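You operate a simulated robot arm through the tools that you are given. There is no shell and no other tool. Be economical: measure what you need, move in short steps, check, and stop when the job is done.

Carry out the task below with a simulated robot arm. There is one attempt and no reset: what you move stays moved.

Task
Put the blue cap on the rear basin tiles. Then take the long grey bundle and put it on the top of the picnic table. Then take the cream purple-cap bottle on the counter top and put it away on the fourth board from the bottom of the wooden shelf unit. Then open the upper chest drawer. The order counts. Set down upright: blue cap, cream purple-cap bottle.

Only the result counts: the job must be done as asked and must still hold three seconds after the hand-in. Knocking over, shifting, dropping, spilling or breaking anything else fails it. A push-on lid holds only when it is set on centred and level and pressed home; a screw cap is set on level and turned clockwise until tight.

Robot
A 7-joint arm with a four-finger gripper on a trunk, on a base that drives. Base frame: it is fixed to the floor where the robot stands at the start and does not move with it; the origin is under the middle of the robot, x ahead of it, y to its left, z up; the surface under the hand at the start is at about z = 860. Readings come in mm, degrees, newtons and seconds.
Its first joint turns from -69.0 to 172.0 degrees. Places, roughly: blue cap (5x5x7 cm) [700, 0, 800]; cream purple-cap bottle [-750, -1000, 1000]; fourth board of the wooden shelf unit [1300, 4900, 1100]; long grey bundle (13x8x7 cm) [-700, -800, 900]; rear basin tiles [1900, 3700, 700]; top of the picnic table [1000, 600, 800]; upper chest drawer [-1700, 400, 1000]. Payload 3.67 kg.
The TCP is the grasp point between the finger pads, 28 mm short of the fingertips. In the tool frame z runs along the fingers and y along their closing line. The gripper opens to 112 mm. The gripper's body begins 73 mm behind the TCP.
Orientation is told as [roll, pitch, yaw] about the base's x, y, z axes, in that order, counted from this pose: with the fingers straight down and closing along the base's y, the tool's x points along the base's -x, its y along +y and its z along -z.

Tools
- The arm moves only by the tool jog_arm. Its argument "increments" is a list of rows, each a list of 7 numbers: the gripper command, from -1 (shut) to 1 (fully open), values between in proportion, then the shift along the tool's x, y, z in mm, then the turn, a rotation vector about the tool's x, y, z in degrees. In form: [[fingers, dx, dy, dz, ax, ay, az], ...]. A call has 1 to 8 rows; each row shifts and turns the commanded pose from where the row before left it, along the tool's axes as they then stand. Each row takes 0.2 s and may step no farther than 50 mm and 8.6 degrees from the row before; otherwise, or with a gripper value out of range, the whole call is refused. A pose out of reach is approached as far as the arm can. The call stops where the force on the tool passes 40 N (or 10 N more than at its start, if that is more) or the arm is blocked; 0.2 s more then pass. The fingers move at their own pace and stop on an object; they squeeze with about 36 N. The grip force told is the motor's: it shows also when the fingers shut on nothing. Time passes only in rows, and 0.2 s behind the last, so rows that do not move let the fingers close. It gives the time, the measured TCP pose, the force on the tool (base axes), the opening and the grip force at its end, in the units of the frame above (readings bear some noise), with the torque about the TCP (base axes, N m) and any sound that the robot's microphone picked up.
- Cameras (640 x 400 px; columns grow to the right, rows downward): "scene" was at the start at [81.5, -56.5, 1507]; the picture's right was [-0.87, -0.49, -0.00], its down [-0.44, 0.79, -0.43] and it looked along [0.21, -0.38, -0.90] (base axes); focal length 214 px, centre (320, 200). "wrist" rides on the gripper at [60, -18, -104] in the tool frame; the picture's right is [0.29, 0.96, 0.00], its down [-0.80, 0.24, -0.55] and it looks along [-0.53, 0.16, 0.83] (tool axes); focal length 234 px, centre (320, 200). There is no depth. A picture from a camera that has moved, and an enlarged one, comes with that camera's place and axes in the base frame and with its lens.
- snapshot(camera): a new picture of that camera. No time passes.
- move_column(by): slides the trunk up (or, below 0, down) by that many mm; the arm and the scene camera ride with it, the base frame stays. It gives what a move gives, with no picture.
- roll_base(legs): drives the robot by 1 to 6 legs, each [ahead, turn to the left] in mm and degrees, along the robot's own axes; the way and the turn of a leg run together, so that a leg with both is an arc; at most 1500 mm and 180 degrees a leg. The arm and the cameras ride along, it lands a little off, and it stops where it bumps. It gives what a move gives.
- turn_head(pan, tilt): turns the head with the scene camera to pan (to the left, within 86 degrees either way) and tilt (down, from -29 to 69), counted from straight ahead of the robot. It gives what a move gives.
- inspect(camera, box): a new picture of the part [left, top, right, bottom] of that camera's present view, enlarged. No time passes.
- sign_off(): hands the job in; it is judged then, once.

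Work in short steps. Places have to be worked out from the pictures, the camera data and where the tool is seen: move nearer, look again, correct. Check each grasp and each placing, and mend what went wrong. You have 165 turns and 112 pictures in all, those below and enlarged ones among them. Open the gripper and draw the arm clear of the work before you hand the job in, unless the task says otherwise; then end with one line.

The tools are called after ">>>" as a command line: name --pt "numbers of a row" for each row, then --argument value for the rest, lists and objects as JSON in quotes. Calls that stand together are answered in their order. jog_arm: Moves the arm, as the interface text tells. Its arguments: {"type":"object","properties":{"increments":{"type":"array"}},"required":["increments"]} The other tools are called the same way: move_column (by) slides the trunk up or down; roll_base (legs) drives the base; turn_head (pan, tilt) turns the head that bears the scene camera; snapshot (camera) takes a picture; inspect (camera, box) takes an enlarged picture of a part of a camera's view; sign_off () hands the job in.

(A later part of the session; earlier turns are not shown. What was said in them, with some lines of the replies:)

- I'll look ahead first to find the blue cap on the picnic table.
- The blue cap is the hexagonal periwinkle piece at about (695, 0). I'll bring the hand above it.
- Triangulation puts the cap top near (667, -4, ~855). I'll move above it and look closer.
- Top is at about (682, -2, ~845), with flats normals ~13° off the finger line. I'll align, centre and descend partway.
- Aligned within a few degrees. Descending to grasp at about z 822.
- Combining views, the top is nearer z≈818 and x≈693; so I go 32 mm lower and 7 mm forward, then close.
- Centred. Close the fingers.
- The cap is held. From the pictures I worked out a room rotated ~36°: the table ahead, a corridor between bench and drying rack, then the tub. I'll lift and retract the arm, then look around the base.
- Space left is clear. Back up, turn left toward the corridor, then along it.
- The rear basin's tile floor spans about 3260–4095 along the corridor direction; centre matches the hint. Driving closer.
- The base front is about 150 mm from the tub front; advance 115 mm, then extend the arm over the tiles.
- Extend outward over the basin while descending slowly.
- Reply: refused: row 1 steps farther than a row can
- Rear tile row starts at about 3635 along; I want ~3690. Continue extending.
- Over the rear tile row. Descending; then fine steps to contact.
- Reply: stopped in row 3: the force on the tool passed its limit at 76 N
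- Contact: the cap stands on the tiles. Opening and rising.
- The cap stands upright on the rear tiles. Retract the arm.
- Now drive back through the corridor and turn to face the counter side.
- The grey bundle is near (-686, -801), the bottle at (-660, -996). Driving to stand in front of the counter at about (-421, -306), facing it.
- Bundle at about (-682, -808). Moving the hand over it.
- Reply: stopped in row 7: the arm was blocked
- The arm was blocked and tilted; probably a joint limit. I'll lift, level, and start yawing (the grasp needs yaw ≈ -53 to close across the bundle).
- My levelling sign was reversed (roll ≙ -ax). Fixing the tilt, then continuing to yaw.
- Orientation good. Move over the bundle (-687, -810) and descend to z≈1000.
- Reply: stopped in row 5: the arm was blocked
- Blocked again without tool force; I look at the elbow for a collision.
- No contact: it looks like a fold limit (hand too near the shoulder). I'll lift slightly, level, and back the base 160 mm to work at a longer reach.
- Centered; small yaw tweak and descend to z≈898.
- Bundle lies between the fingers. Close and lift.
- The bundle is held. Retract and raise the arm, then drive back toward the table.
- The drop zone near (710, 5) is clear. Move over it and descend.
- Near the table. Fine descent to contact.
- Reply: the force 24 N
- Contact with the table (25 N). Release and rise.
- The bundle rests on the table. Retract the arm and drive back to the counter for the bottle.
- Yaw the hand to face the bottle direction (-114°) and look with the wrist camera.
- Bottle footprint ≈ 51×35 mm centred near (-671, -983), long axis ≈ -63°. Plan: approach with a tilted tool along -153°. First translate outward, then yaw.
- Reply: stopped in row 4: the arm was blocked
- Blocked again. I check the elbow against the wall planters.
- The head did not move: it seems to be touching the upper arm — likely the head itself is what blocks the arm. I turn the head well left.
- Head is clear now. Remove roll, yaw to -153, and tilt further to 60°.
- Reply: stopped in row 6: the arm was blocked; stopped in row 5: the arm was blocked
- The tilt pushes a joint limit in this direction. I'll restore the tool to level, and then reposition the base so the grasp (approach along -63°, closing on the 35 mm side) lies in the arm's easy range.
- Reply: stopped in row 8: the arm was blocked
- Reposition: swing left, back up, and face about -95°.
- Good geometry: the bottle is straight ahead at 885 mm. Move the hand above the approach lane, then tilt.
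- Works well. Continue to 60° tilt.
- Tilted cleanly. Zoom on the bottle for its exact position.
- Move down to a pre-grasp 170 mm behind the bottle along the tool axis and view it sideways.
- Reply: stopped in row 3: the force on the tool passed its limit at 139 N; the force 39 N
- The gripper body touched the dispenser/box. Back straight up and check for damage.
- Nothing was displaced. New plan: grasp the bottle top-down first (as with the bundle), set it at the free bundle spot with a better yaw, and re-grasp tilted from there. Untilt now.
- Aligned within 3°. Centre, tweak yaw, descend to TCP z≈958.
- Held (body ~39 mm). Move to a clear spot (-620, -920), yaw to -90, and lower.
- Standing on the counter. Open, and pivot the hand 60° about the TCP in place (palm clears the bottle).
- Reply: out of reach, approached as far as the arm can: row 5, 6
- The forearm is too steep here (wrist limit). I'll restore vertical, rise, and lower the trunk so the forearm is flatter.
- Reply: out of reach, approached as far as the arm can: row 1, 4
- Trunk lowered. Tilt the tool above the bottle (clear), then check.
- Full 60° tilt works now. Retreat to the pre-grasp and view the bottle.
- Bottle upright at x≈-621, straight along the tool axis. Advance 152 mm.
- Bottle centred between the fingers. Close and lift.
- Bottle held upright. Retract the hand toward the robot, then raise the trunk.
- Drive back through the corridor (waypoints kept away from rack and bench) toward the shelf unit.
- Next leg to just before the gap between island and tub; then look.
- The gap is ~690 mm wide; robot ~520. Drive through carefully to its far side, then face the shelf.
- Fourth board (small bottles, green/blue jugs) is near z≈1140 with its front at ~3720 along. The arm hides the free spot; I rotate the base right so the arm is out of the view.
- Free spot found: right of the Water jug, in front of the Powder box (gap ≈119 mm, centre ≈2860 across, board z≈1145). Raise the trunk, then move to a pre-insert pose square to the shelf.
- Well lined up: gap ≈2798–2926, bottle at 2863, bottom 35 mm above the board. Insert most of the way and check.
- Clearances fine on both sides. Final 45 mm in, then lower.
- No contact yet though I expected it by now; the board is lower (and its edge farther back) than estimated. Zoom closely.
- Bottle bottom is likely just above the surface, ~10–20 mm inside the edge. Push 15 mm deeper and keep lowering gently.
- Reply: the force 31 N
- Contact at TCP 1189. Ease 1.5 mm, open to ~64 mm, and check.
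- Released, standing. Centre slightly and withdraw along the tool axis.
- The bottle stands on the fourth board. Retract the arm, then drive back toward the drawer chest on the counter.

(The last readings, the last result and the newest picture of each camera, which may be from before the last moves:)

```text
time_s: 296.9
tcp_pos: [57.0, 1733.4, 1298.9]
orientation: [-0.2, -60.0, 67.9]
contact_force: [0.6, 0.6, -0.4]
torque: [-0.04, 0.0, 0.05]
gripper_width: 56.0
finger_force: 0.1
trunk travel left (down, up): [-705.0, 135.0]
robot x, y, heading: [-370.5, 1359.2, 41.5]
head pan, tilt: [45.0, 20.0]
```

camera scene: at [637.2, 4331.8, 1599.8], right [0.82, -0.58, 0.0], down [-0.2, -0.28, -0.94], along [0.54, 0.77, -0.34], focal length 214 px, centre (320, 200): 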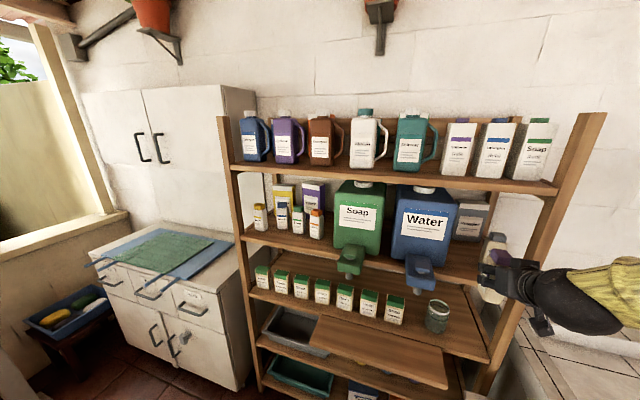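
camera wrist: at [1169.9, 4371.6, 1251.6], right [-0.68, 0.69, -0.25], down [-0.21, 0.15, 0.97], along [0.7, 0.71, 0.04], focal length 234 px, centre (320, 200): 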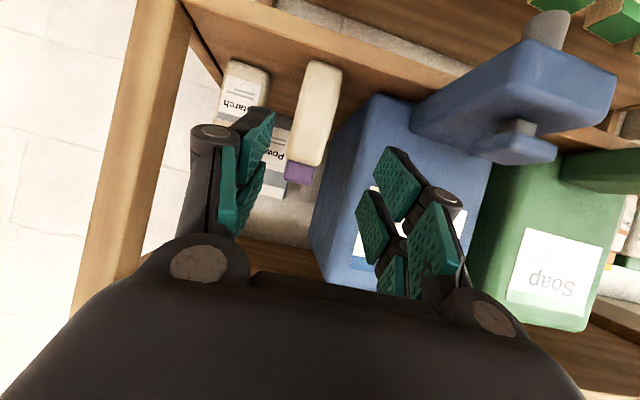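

>>> roll_base --legs '[[-650, 0], [0, 174.5]]'

>>> turn_head --pan -20 --tilt 25

>>> snapshot --camera "scene"

```text
time_s: 307.7
tcp_pos: [-1314.5, 585.1, 1297.8]
orientation: [-0.1, -60.1, -116.2]
contact_force: [0.4, -0.2, 0.2]
torque: [0.0, -0.01, 0.0]
gripper_width: 55.9
finger_force: 0.0
trunk travel left (down, up): [-705.0, 135.0]
robot x, y, heading: [-859.9, 927.5, -142.9]
head pan, tilt: [45.0, 20.0]
```

```text
time_s: 309.1
tcp_pos: [-1313.7, 585.0, 1296.5]
orientation: [0.0, -60.1, -116.2]
contact_force: [-0.1, 0.0, -0.5]
torque: [0.0, -0.02, 0.01]
gripper_width: 56.0
finger_force: 0.1
trunk travel left (down, up): [-705.0, 135.0]
robot x, y, heading: [-859.3, 924.1, -142.6]
head pan, tilt: [-20.0, 25.0]
```

```text
19 pictures are left
camera scene: at [-985.8, 866.4, 1591.8], right [-0.3, 0.95, 0.0], down [0.4, 0.13, -0.91], along [-0.86, -0.27, -0.42], focal length 214 px, centre (320, 200)
```

scene: 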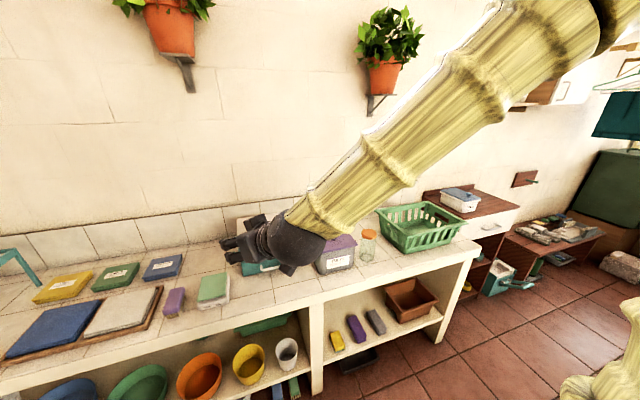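

Rotate the base right so the arm leaves the view of the small drawer chest.

>>> roll_base --legs '[[0, -38]]'

>>> turn_head --pan 28 --tilt 30

>>> inspect --camera "scene" --box '[220, 120, 420, 245]'

```text
time_s: 311.2
tcp_pos: [-1427.6, 939.9, 1298.0]
orientation: [-0.2, -60.0, -154.3]
contact_force: [0.5, 1.2, -0.2]
torque: [-0.03, 0.03, 0.05]
gripper_width: 55.9
finger_force: 0.1
trunk travel left (down, up): [-705.0, 135.0]
robot x, y, heading: [-860.5, 925.8, 179.1]
head pan, tilt: [-20.0, 25.0]
```

```text
time_s: 312.4
tcp_pos: [-1428.1, 939.7, 1297.8]
orientation: [-0.1, -60.0, -154.3]
contact_force: [-0.1, -0.5, -0.6]
torque: [0.02, 0.01, 0.01]
gripper_width: 55.8
finger_force: 0.1
trunk travel left (down, up): [-705.0, 135.0]
robot x, y, heading: [-854.9, 923.0, 179.2]
head pan, tilt: [28.0, 30.0]
```

```text
3.20 times, centred on (320, 182) of scene
camera zoom: at [-988.3, 883.9, 1583.9], right [-0.46, 0.89, 0.0], down [0.45, 0.23, -0.87], along [-0.77, -0.4, -0.5], focal length 686 px, centre (320, 256)
```

zoom: 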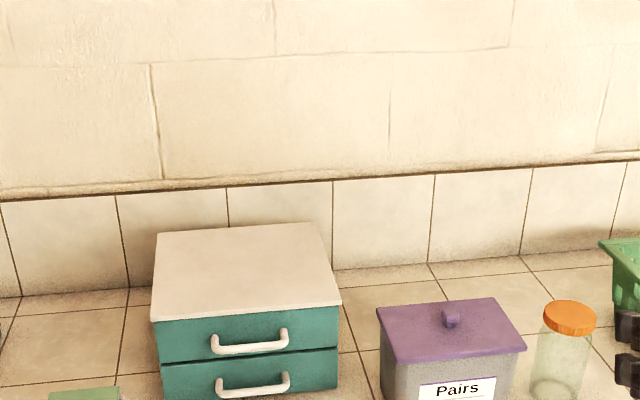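

The chest has two drawers with horizontal white bar handles. Face it squarely, advance slightly, and lower the trunk for a near-horizontal grasp.

>>> roll_base --legs '[[0, 37], [60, 0]]'

>>> move_column --by -270

>>> jog_arm --pt "0.2 0 0 0 -6.8 0 -3.9" --pt "0.2 0 0 0 -6.8 0 -3.9" --pt "0.2 0 0 0 0 0 0"

```text
time_s: 315.1
tcp_pos: [-1372.7, 556.6, 1295.4]
orientation: [0.1, -59.9, -117.5]
contact_force: [-1.2, -0.8, -0.7]
torque: [-0.01, -0.02, -0.01]
gripper_width: 55.8
finger_force: 0.1
trunk travel left (down, up): [-705.0, 135.0]
robot x, y, heading: [-908.0, 890.9, -143.9]
head pan, tilt: [28.0, 30.0]
```

```text
time_s: 317.9
tcp_pos: [-1370.3, 559.6, 1027.6]
orientation: [0.0, -60.0, -117.4]
contact_force: [-0.1, -0.4, 0.2]
torque: [0.01, 0.01, -0.02]
gripper_width: 56.4
finger_force: 0.1
trunk travel left (down, up): [-435.0, 405.0]
robot x, y, heading: [-908.9, 892.6, -143.9]
head pan, tilt: [28.0, 30.0]
```

```text
time_s: 318.7
tcp_pos: [-1369.3, 558.8, 1026.8]
orientation: [0.0, -60.1, -101.7]
contact_force: [-0.6, -0.5, -0.5]
torque: [0.03, -0.01, -0.01]
gripper_width: 67.3
finger_force: 0.0
trunk travel left (down, up): [-435.0, 405.0]
robot x, y, heading: [-906.3, 893.5, -143.7]
head pan, tilt: [28.0, 30.0]
```

Yaw the other way to -144.

>>> jog_arm --pt "0.2 0 0 0 7.3 0 4.24" --pt "0.2 0 0 0 7.3 0 4.24" --pt "0.2 0 0 0 7.3 0 4.24" --pt "0.2 0 0 0 7.3 0 4.24" --pt "0.2 0 0 0 7.3 0 4.24" --pt "0.2 0 0 0 0 0 0"

>>> snapshot --camera "wrist"

>>> snapshot --camera "scene"

```text
time_s: 320.1
tcp_pos: [-1369.8, 558.6, 1028.8]
orientation: [0.3, -60.0, -144.3]
contact_force: [0.2, -0.3, 0.8]
torque: [-0.02, 0.02, -0.01]
gripper_width: 66.8
finger_force: 0.1
trunk travel left (down, up): [-435.0, 405.0]
robot x, y, heading: [-903.4, 891.1, -144.2]
head pan, tilt: [28.0, 30.0]
```

```text
17 pictures are left
camera wrist: at [-1283.9, 643.6, 1028.5], right [0.68, -0.69, -0.25], down [0.2, -0.14, 0.97], along [-0.7, -0.71, 0.04], focal length 234 px, centre (320, 200)
```

wrist: 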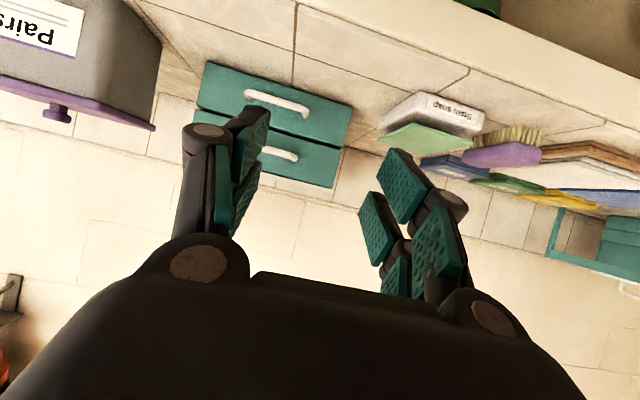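

```text
16 pictures are left
camera scene: at [-986.3, 778.3, 1313.8], right [-0.9, 0.44, 0.0], down [0.22, 0.45, -0.87], along [-0.38, -0.78, -0.5], focal length 214 px, centre (320, 200)
```

scene: 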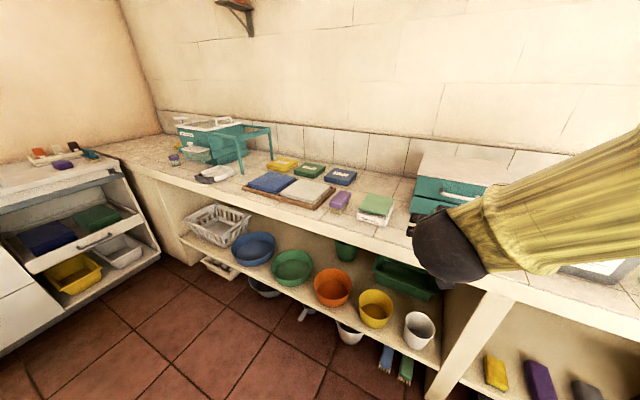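

Upper handle ≈ (along -1051, across ~1305, z≈990). Flatten the tool to ~-80° pitch, then roll 90° so the fingers close vertically on the bar.

>>> jog_arm --pt "0.2 0 0 0 0 -6.7 0" --pt "0.2 0 0 0 0 -6.7 0" --pt "0.2 0 0 0 0 -6.6 0" --pt "0.2 0 0 0 0 0 -8.5" --pt "0.2 0 0 0 0 0 -8.5" --pt "0.2 0 0 0 0 0 -8.5" --pt "0.2 0 0 0 0 0 -8.5" --pt "0.2 0 0 0 0 0 0"

>>> jog_arm --pt "0.2 0 0 0 0 0 -8.5" --pt "0.2 0 0 0 0 0 -8.5" --pt "0.2 0 0 0 0 0 -8.5" --pt "0.2 0 0 0 0 0 -8.5" --pt "0.2 0 0 0 0 0 -8.5" --pt "0.2 0 0 0 0 0 -8.5" --pt "0.2 0 0 0 0 0 -5" --pt "0.2 0 0 0 0 0 0"

>>> snapshot --camera "wrist"

```text
time_s: 321.9
tcp_pos: [-1375.5, 542.6, 1031.0]
orientation: [-72.3, -54.7, -68.4]
contact_force: [0.2, 0.2, 0.1]
torque: [0.0, -0.01, -0.02]
gripper_width: 67.2
finger_force: 0.0
out of reach, approached as far as the arm can: row 2, 3
trunk travel left (down, up): [-435.0, 405.0]
robot x, y, heading: [-908.5, 892.3, -143.9]
head pan, tilt: [28.0, 30.0]
```

```text
time_s: 323.7
tcp_pos: [-1375.7, 541.2, 1031.3]
orientation: [-79.8, 0.0, -54.0]
contact_force: [0.0, -0.2, 0.3]
torque: [0.01, -0.02, 0.0]
gripper_width: 67.2
finger_force: 0.0
trunk travel left (down, up): [-435.0, 405.0]
robot x, y, heading: [-906.7, 891.1, -143.6]
head pan, tilt: [28.0, 30.0]
```

```text
15 pictures are left
camera wrist: at [-1330.5, 648.2, 1068.4], right [-0.03, 0.33, -0.94], down [0.94, -0.3, -0.14], along [-0.33, -0.9, -0.3], focal length 234 px, centre (320, 200)
```

wrist: 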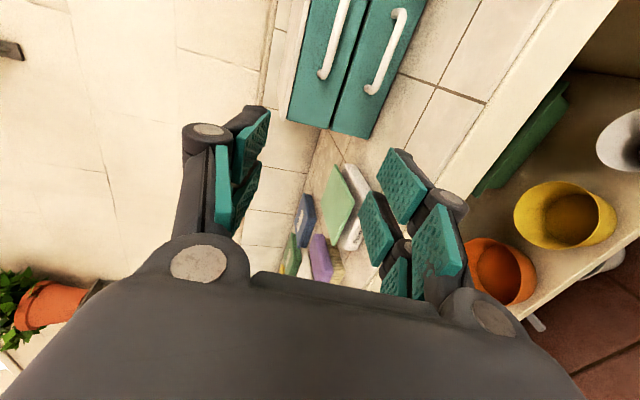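

Orientation is right (fingers close vertically, tool along -144°). Move to a pre-grasp ~90 mm before the upper bar.

>>> jog_arm --pt "-0.1 16.1 -1.2 41.7 0 0 0" --pt "-0.1 16.1 -1.2 41.7 0 0 0" --pt "-0.1 16.1 -1.2 41.7 0 0 0" --pt "-0.1 16.1 -1.2 41.7 0 0 0" --pt "-0.1 0 0 0 0 0 0"

>>> snapshot --camera "wrist"

```text
time_s: 324.9
tcp_pos: [-1548.7, 501.0, 1022.0]
orientation: [-80.7, -2.1, -54.2]
contact_force: [0.2, 0.2, -0.5]
torque: [-0.01, 0.01, -0.01]
gripper_width: 50.4
finger_force: 0.1
trunk travel left (down, up): [-435.0, 405.0]
robot x, y, heading: [-906.8, 890.4, -143.9]
head pan, tilt: [28.0, 30.0]
```

```text
14 pictures are left
camera wrist: at [-1503.7, 608.0, 1055.6], right [-0.02, 0.3, -0.96], down [0.94, -0.31, -0.12], along [-0.33, -0.9, -0.27], focal length 234 px, centre (320, 200)
```

wrist: 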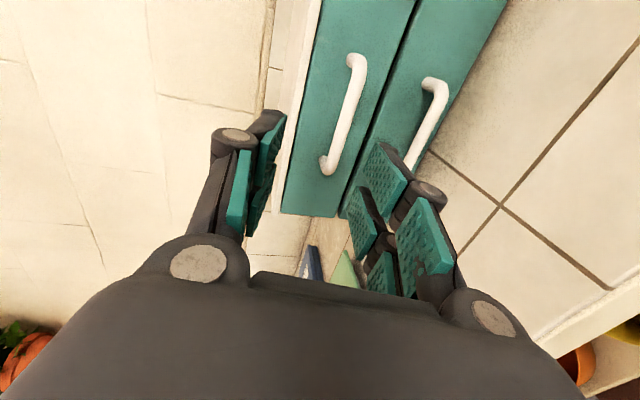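

Refined: bar at ~-1075 along, z≈986, across 1276–1369. The arm is near a wrist limit; lower the trunk 60 mm and raise the hand relative to it.

>>> move_column --by -60

>>> jog_arm --pt "-0.1 3 -21 -4 0 0.4 -2" --pt "-0.1 3 -21 -4 0 0 0" --pt "-0.1 0 0 0 0 0 0"

>>> snapshot --camera "wrist"

```text
time_s: 325.9
tcp_pos: [-1549.9, 502.6, 959.9]
orientation: [-80.6, -2.0, -54.4]
contact_force: [0.2, -0.4, -0.2]
torque: [0.0, 0.02, 0.0]
gripper_width: 50.2
finger_force: 0.0
trunk travel left (down, up): [-375.0, 465.0]
robot x, y, heading: [-908.2, 893.0, -143.5]
head pan, tilt: [28.0, 30.0]
```

```text
time_s: 326.7
tcp_pos: [-1566.2, 519.4, 997.9]
orientation: [-79.4, -3.0, -55.3]
contact_force: [1.3, 0.2, 0.1]
torque: [-0.01, 0.03, -0.01]
gripper_width: 50.6
finger_force: 0.3
trunk travel left (down, up): [-375.0, 465.0]
robot x, y, heading: [-910.0, 889.2, -143.9]
head pan, tilt: [28.0, 30.0]
```

```text
13 pictures are left
camera wrist: at [-1519.6, 625.2, 1031.9], right [0.01, 0.3, -0.95], down [0.94, -0.33, -0.09], along [-0.34, -0.9, -0.28], focal length 234 px, centre (320, 200)
```

wrist: 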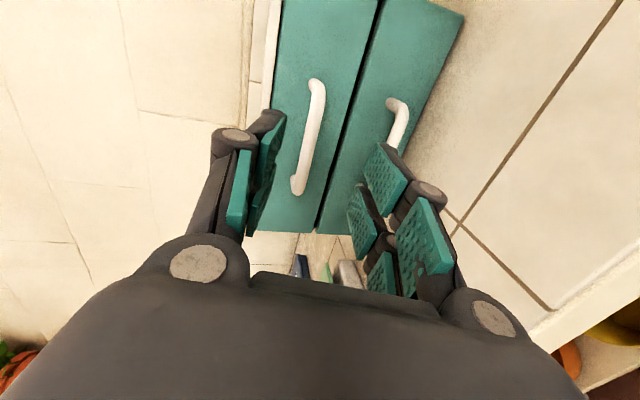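

Well framed. Correct 12 mm sideways, 7 mm up, and advance 75 mm.

>>> jog_arm --pt "-0.1 -12 -7 25 0 0 0" --pt "-0.1 0 0 25 0 0 0" --pt "-0.1 0 0 25 0 0 0" --pt "-0.1 0 0 0 0 0 0"

>>> snapshot --camera "wrist"

```text
time_s: 327.9
tcp_pos: [-1622.6, 474.2, 1015.5]
orientation: [-80.9, -4.3, -55.7]
contact_force: [0.4, 1.2, -0.1]
torque: [-0.01, 0.01, 0.02]
gripper_width: 50.4
finger_force: 0.0
trunk travel left (down, up): [-375.0, 465.0]
robot x, y, heading: [-905.8, 895.1, -143.7]
head pan, tilt: [28.0, 30.0]
stopped in row 4: the arm was blocked; the commanded pose is now the measured one
```

```text
12 pictures are left
camera wrist: at [-1576.6, 580.2, 1045.7], right [0.0, 0.26, -0.96], down [0.94, -0.34, -0.09], along [-0.35, -0.9, -0.25], focal length 234 px, centre (320, 200)
```

wrist: 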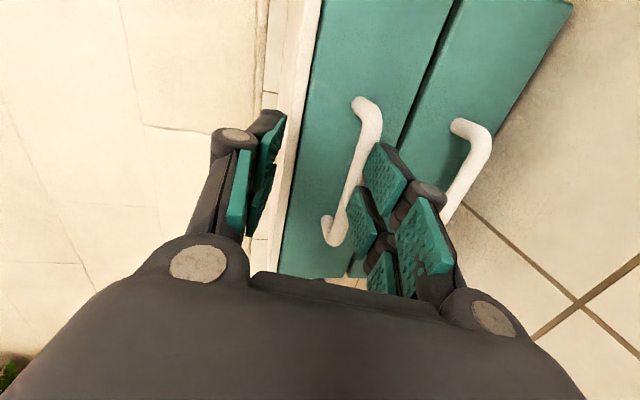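

Still near the wrist limit when extending. Back 40 mm, raise the hand, and lower the trunk 120 mm to flatten the forearm.

>>> jog_arm --pt "-0.1 0 0 -40 0 0 0" --pt "-0.1 0 -44 -8 0 0 0" --pt "-0.1 0 -44 -8 0 0 0" --pt "-0.1 0 0 0 0 0 0"

>>> move_column --by -130

>>> jog_arm --pt "-0.1 0 0 0 0 0.8 -4.2" --pt "-0.1 0 0 0 0 0 0"

>>> snapshot --camera "wrist"

```text
time_s: 328.9
tcp_pos: [-1591.8, 501.7, 1111.4]
orientation: [-81.1, -4.1, -55.5]
contact_force: [0.2, 0.4, 0.1]
torque: [0.03, 0.0, -0.04]
gripper_width: 50.4
finger_force: 0.1
trunk travel left (down, up): [-375.0, 465.0]
robot x, y, heading: [-904.1, 891.2, -143.7]
head pan, tilt: [28.0, 30.0]
```

```text
time_s: 330.4
tcp_pos: [-1591.6, 503.0, 979.6]
orientation: [-80.8, -4.2, -55.6]
contact_force: [0.0, 1.0, 0.8]
torque: [0.02, -0.04, -0.04]
gripper_width: 50.2
finger_force: 0.0
trunk travel left (down, up): [-245.0, 595.0]
robot x, y, heading: [-908.2, 890.0, -143.8]
head pan, tilt: [28.0, 30.0]
```

```text
time_s: 331.1
tcp_pos: [-1591.1, 503.5, 978.5]
orientation: [-80.9, 0.1, -55.6]
contact_force: [-0.1, 0.1, 1.1]
torque: [-0.03, 0.01, 0.0]
gripper_width: 50.5
finger_force: 0.0
trunk travel left (down, up): [-245.0, 595.0]
robot x, y, heading: [-907.2, 891.8, -143.8]
head pan, tilt: [28.0, 30.0]
```

```text
11 pictures are left
camera wrist: at [-1543.0, 608.1, 1014.7], right [-0.04, 0.33, -0.94], down [0.93, -0.33, -0.15], along [-0.36, -0.89, -0.29], focal length 234 px, centre (320, 200)
```

wrist: 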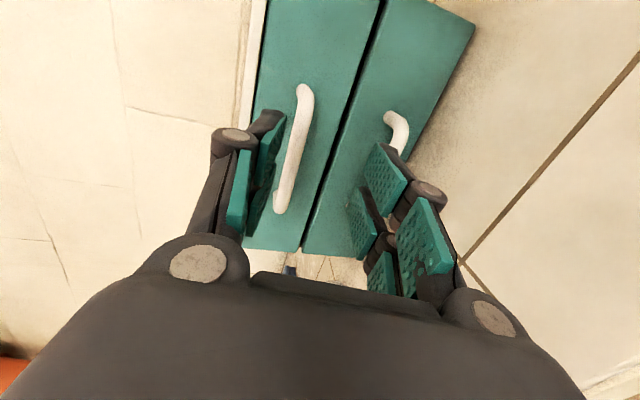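

Bar measured again at z≈986, across ≈1330. Raise 21 mm, shift 13 mm, advance 55 mm.

>>> jog_arm --pt "-0.1 -13 -21 0 0 0 0" --pt "-0.1 0 0 20 0 0 0" --pt "-0.1 0 0 20 0 0 0" --pt "-0.1 0 0 15 0 0 0" --pt "-0.1 0 0 0 0 0 0"

>>> snapshot --camera "wrist"

```text
time_s: 332.2
tcp_pos: [-1632.5, 459.4, 991.1]
orientation: [-80.9, 0.1, -55.7]
contact_force: [-1.2, 0.7, -0.3]
torque: [0.01, 0.04, -0.02]
gripper_width: 50.7
finger_force: 0.0
trunk travel left (down, up): [-245.0, 595.0]
robot x, y, heading: [-907.2, 891.7, -143.8]
head pan, tilt: [28.0, 30.0]
```

```text
10 pictures are left
camera wrist: at [-1584.3, 564.5, 1026.8], right [-0.04, 0.33, -0.94], down [0.93, -0.33, -0.15], along [-0.36, -0.89, -0.29], focal length 234 px, centre (320, 200)
```

wrist: 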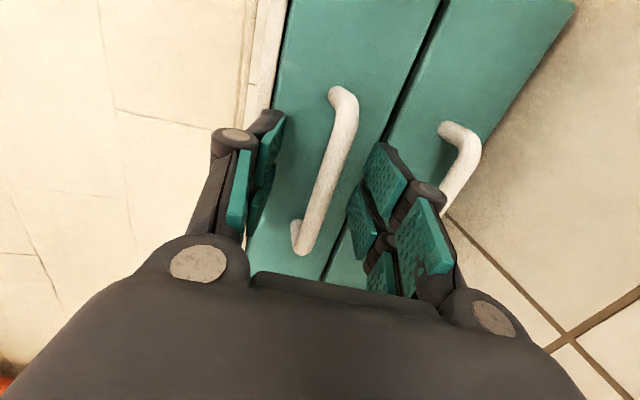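

Bar passes right through the TCP line, ~30 mm ahead. Advance in small steps.

>>> jog_arm --pt "-0.1 -3 0 8 0 0 0" --pt "-0.1 0 0 6 0 0 0" --pt "-0.1 0 0 5 0 0 0" --pt "-0.1 0 0 4 0 0 0" --pt "-0.1 0 0 4 0 0 0" --pt "-0.1 0 0 0 0 0 0"

>>> snapshot --camera "wrist"

```text
time_s: 333.7
tcp_pos: [-1646.5, 447.0, 980.9]
orientation: [-80.0, 0.2, -55.6]
contact_force: [28.7, 18.2, -2.2]
torque: [-1.69, 1.76, 0.72]
gripper_width: 25.8
finger_force: 35.6
trunk travel left (down, up): [-245.0, 595.0]
robot x, y, heading: [-906.0, 892.5, -143.8]
head pan, tilt: [28.0, 30.0]
stopped in row 6: the force on the tool passed its limit at 53 N (the readings are from after the stop); the commanded pose is now the measured one
```

```text
9 pictures are left
camera wrist: at [-1599.3, 550.8, 1017.3], right [-0.03, 0.33, -0.94], down [0.93, -0.33, -0.14], along [-0.36, -0.88, -0.3], focal length 234 px, centre (320, 200)
```

wrist: 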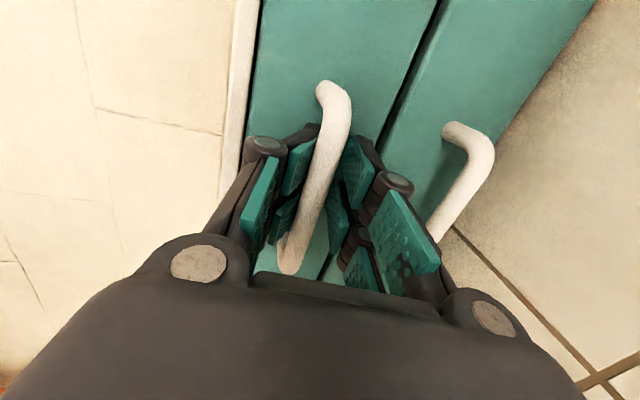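

Fingers are around the bar with tips touching the drawer face. Back 4 mm and close on the bar.

>>> jog_arm --pt "-0.4 0 0 -4 0 0 0" --pt "-1 0 0 -1 0 0 0" --pt "-1 0 0 0 0 0 0" --pt "-1 0 0 0 0 0 0"

>>> snapshot --camera "wrist"

```text
time_s: 333.9
tcp_pos: [-1648.4, 444.7, 979.5]
orientation: [-80.0, 0.2, -55.6]
contact_force: [10.2, 8.8, 0.7]
torque: [-0.03, -0.12, 0.05]
gripper_width: 40.1
finger_force: 0.0
trunk travel left (down, up): [-245.0, 595.0]
robot x, y, heading: [-902.5, 889.6, -144.1]
head pan, tilt: [28.0, 30.0]
stopped in row 1: the force on the tool passed its limit at 50 N (the readings are from after the stop); the commanded pose is now the measured one
```

```text
8 pictures are left
camera wrist: at [-1600.8, 549.8, 1016.4], right [-0.03, 0.33, -0.94], down [0.93, -0.33, -0.14], along [-0.36, -0.88, -0.3], focal length 234 px, centre (320, 200)
```

wrist: 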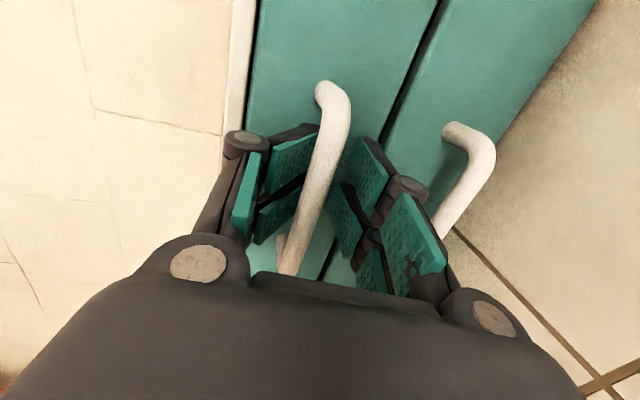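

>>> jog_arm --pt "-0.3 0 0 -3 0 0 0" --pt "-0.3 0 0 -3 0 0 0" --pt "-1 0 0 0 0 0 0" --pt "-1 0 0 0 0 0 0" --pt "-1 0 0 0 0 0 0"

```text
time_s: 335.1
tcp_pos: [-1643.3, 448.8, 984.2]
orientation: [-80.3, 0.2, -55.8]
contact_force: [0.0, -1.8, 27.6]
torque: [-0.16, -0.13, 0.81]
gripper_width: 10.4
finger_force: 45.0
trunk travel left (down, up): [-245.0, 595.0]
robot x, y, heading: [-906.2, 890.2, -143.8]
head pan, tilt: [28.0, 30.0]
```

Bar gripped. Ease up 3 mm and pull straight out.

>>> jog_arm --pt "-1 0 -3 0 0 0 0" --pt "-1 0.4 2.4 -14.8 0 0 0" --pt "-1 0.4 2.4 -14.8 0 0 0" --pt "-1 0.4 2.4 -14.8 0 0 0" --pt "-1 0.4 2.4 -14.8 0 0 0" --pt "-1 0 0 0 0 0 0"

>>> snapshot --camera "wrist"

```text
time_s: 335.8
tcp_pos: [-1637.9, 452.8, 984.4]
orientation: [-80.0, -0.3, -55.3]
contact_force: [6.3, -10.3, 10.8]
torque: [0.6, 0.46, 1.76]
gripper_width: 10.7
finger_force: 44.9
trunk travel left (down, up): [-245.0, 595.0]
robot x, y, heading: [-903.3, 890.6, -143.5]
head pan, tilt: [28.0, 30.0]
stopped in row 3: the force on the tool passed its limit at 47 N (the readings are from after the stop); the commanded pose is now the measured one
```

```text
7 pictures are left
camera wrist: at [-1590.5, 558.0, 1020.9], right [-0.02, 0.33, -0.94], down [0.94, -0.32, -0.14], along [-0.35, -0.89, -0.3], focal length 234 px, centre (320, 200)
```

wrist: 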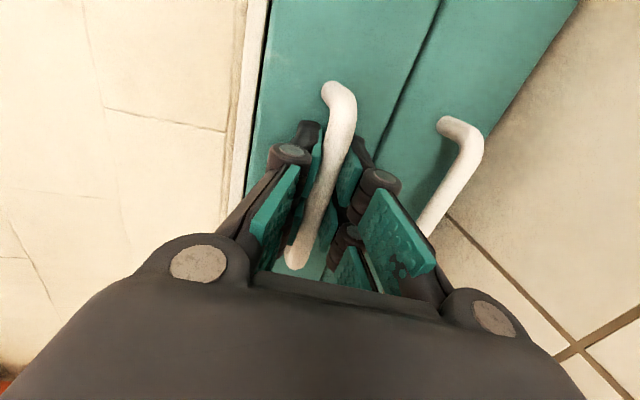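

Force limit tripped by the jerk; the drawer may have begun to move. Pull with smaller steps.

>>> jog_arm --pt "-1 0.1 0.8 -5 0 0 0" --pt "-1 0.1 0.8 -5 0 0 0" --pt "-1 0.1 0.8 -5 0 0 0" --pt "-1 0.1 0.8 -5 0 0 0" --pt "-1 0.1 0.8 -5 0 0 0" --pt "-1 0.1 0.8 -5 0 0 0" --pt "-1 0.1 0.8 -5 0 0 0" --pt "-1 0.1 0.8 -5 0 0 0"

```text
time_s: 336.1
tcp_pos: [-1635.8, 455.3, 984.1]
orientation: [-79.8, -0.4, -55.3]
contact_force: [7.7, -13.4, 6.9]
torque: [0.97, 0.67, 1.78]
gripper_width: 10.6
finger_force: 45.1
trunk travel left (down, up): [-245.0, 595.0]
robot x, y, heading: [-907.2, 890.2, -143.5]
head pan, tilt: [28.0, 30.0]
stopped in row 1: the force on the tool passed its limit at 44 N (the readings are from after the stop); the commanded pose is now the measured one
```

The arm's trip limit is low; I relieve sideways 2 mm and use the base to pull straight back 50 mm.

>>> jog_arm --pt "-1 -2 0 0 0 0 0" --pt "-1 0 0 0 0 0 0"

>>> roll_base --legs '[[-50, 0]]'

>>> snapshot --camera "wrist"

```text
time_s: 336.8
tcp_pos: [-1637.7, 454.1, 984.8]
orientation: [-79.5, -1.3, -55.1]
contact_force: [9.3, -11.9, -6.3]
torque: [1.65, 1.06, 2.02]
gripper_width: 11.1
finger_force: 45.0
trunk travel left (down, up): [-245.0, 595.0]
robot x, y, heading: [-904.5, 889.1, -143.2]
head pan, tilt: [28.0, 30.0]
stopped in row 2: the force on the tool passed its limit at 40 N (the readings are from after the stop); the commanded pose is now the measured one
```

```text
time_s: 337.7
tcp_pos: [-1596.8, 483.9, 985.0]
orientation: [-79.6, -1.3, -55.2]
contact_force: [21.2, -28.8, -10.3]
torque: [1.79, 1.27, 0.84]
gripper_width: 11.4
finger_force: 44.9
trunk travel left (down, up): [-245.0, 595.0]
robot x, y, heading: [-862.7, 922.2, -143.2]
head pan, tilt: [28.0, 30.0]
```

```text
6 pictures are left
camera wrist: at [-1549.7, 589.7, 1020.6], right [-0.01, 0.32, -0.95], down [0.94, -0.32, -0.12], along [-0.34, -0.89, -0.3], focal length 234 px, centre (320, 200)
```

wrist: 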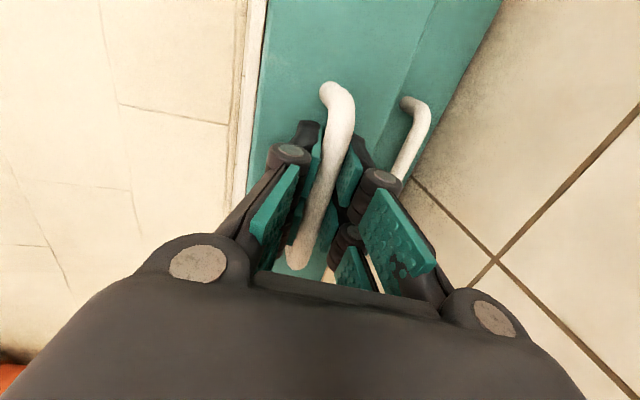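

The upper drawer is sliding out with the hand (~55 mm). Pull another 75 mm.

>>> roll_base --legs '[[-75, 0]]'

>>> snapshot --camera "wrist"

```text
time_s: 338.8
tcp_pos: [-1535.3, 529.6, 985.2]
orientation: [-79.7, -1.3, -55.2]
contact_force: [20.7, -27.2, -6.8]
torque: [1.72, 1.18, 1.26]
gripper_width: 11.0
finger_force: 44.7
trunk travel left (down, up): [-245.0, 595.0]
robot x, y, heading: [-805.5, 966.9, -143.4]
head pan, tilt: [28.0, 30.0]
```

```text
5 pictures are left
camera wrist: at [-1488.0, 635.2, 1020.6], right [-0.01, 0.32, -0.95], down [0.94, -0.32, -0.12], along [-0.34, -0.89, -0.3], focal length 234 px, centre (320, 200)
```

wrist: 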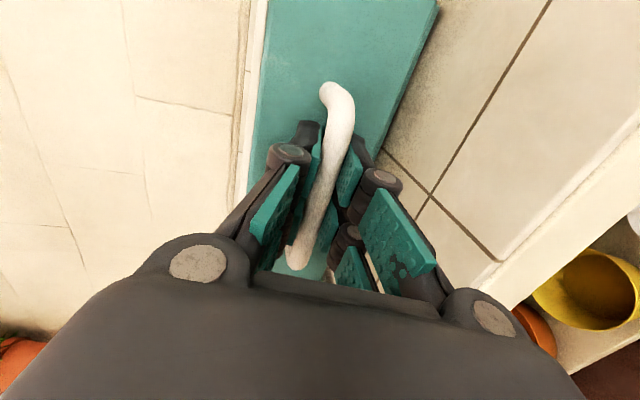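

The lower handle is now hidden beneath the pulled-out drawer: ~135 mm open. Release and back away.

>>> jog_arm --pt "-0.5 0 0 0 0 0 0" --pt "-0.3 0 0 0 0 0 0" --pt "-0.3 0 0 0 0 0 0"

>>> jog_arm --pt "-0.3 0 0 -10 0 0 0" --pt "-0.3 0 0 -30 0 0 0" --pt "-0.3 0 0 -40 0 0 0" --pt "-0.3 0 0 -40 0 0 0" --pt "-0.3 0 0 0 0 0 0"

>>> snapshot --camera "wrist"

```text
time_s: 339.6
tcp_pos: [-1537.0, 532.0, 984.6]
orientation: [-79.7, -1.5, -55.2]
contact_force: [0.1, 0.7, 0.6]
torque: [0.02, 0.0, 0.01]
gripper_width: 39.5
finger_force: 0.1
trunk travel left (down, up): [-245.0, 595.0]
robot x, y, heading: [-802.8, 968.3, -143.0]
head pan, tilt: [28.0, 30.0]
```

```text
time_s: 340.8
tcp_pos: [-1436.3, 597.6, 1008.9]
orientation: [-79.6, -1.3, -55.1]
contact_force: [0.6, -1.5, -1.0]
torque: [0.05, 0.01, -0.11]
gripper_width: 39.1
finger_force: 0.0
trunk travel left (down, up): [-245.0, 595.0]
robot x, y, heading: [-802.8, 967.3, -143.2]
head pan, tilt: [28.0, 30.0]
```

```text
4 pictures are left
camera wrist: at [-1390.0, 703.0, 1044.1], right [-0.01, 0.32, -0.95], down [0.94, -0.32, -0.12], along [-0.34, -0.89, -0.3], focal length 234 px, centre (320, 200)
```

wrist: 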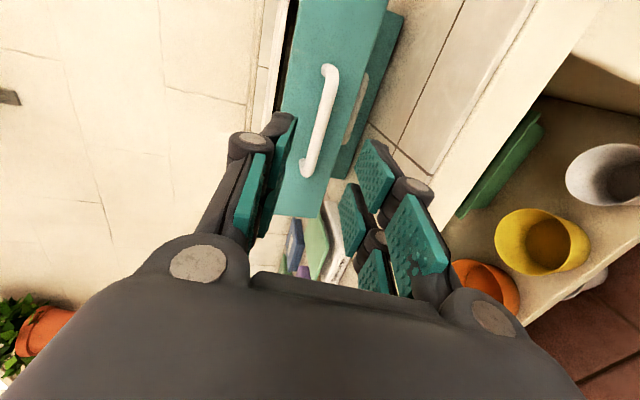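

The upper drawer stands out clear of the lower. Back the robot off and take an overview.

>>> roll_base --legs '[[-200, 0], [0, -30]]'

>>> turn_head --pan 30 --tilt 15

>>> snapshot --camera "scene"

```text
time_s: 343.8
tcp_pos: [-1380.9, 1081.6, 1008.4]
orientation: [-79.6, -1.5, -85.0]
contact_force: [0.2, -1.1, -0.1]
torque: [0.0, -0.01, -0.01]
gripper_width: 39.2
finger_force: 0.0
trunk travel left (down, up): [-245.0, 595.0]
robot x, y, heading: [-644.1, 1082.9, -173.0]
head pan, tilt: [28.0, 30.0]
```

```text
time_s: 344.6
tcp_pos: [-1379.3, 1081.9, 1007.8]
orientation: [-79.5, -1.5, -85.0]
contact_force: [0.5, 0.2, 0.0]
torque: [0.0, 0.02, 0.0]
gripper_width: 39.1
finger_force: 0.0
trunk travel left (down, up): [-245.0, 595.0]
robot x, y, heading: [-650.0, 1081.8, -173.3]
head pan, tilt: [30.0, 15.0]
```

```text
3 pictures are left
camera scene: at [-770.6, 1020.7, 1148.0], right [-0.6, 0.8, 0.0], down [0.21, 0.16, -0.97], along [-0.77, -0.58, -0.26], focal length 214 px, centre (320, 200)
```

scene: 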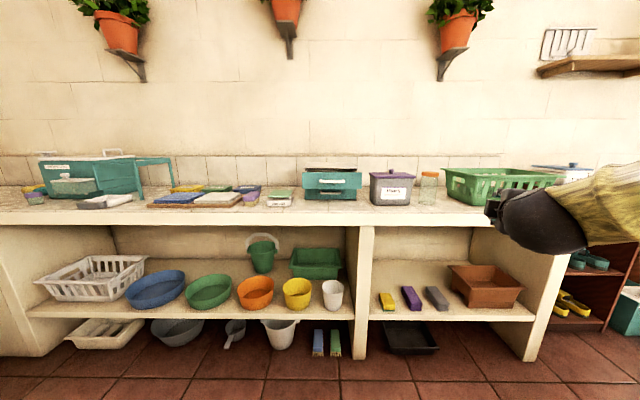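

>>> inspect --camera "scene" --box '[280, 150, 400, 225]'

```text
5.33 times, centred on (340, 188) of scene
camera zoom: at [-770.6, 1020.7, 1148.0], right [-0.6, 0.8, 0.0], down [0.21, 0.16, -0.97], along [-0.77, -0.58, -0.26], focal length 1144 px, centre (213, 267)
```

zoom: 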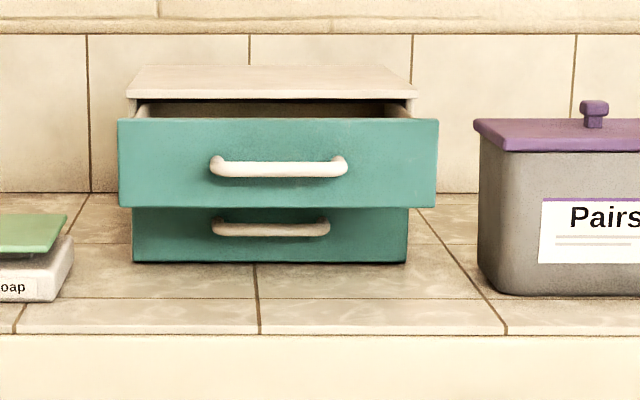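

The upper drawer is clearly open and the rest of the counter looks undisturbed; the arm is clear. Handing in.

>>> sign_off

```text
The job is handed in.
```

I finished all four steps in order and handed the job in. The cap stands upright on the rear basin tiles. The grey bundle is on the picnic table. The cream bottle stands upright on the fourth shelf board. The upper chest drawer is open by about 13 cm. While I was reaching for the bottle, the gripper struck the teal box or its pump dispenser on the counter (the force limit tripped at 139 N). Nothing looked moved afterwards.
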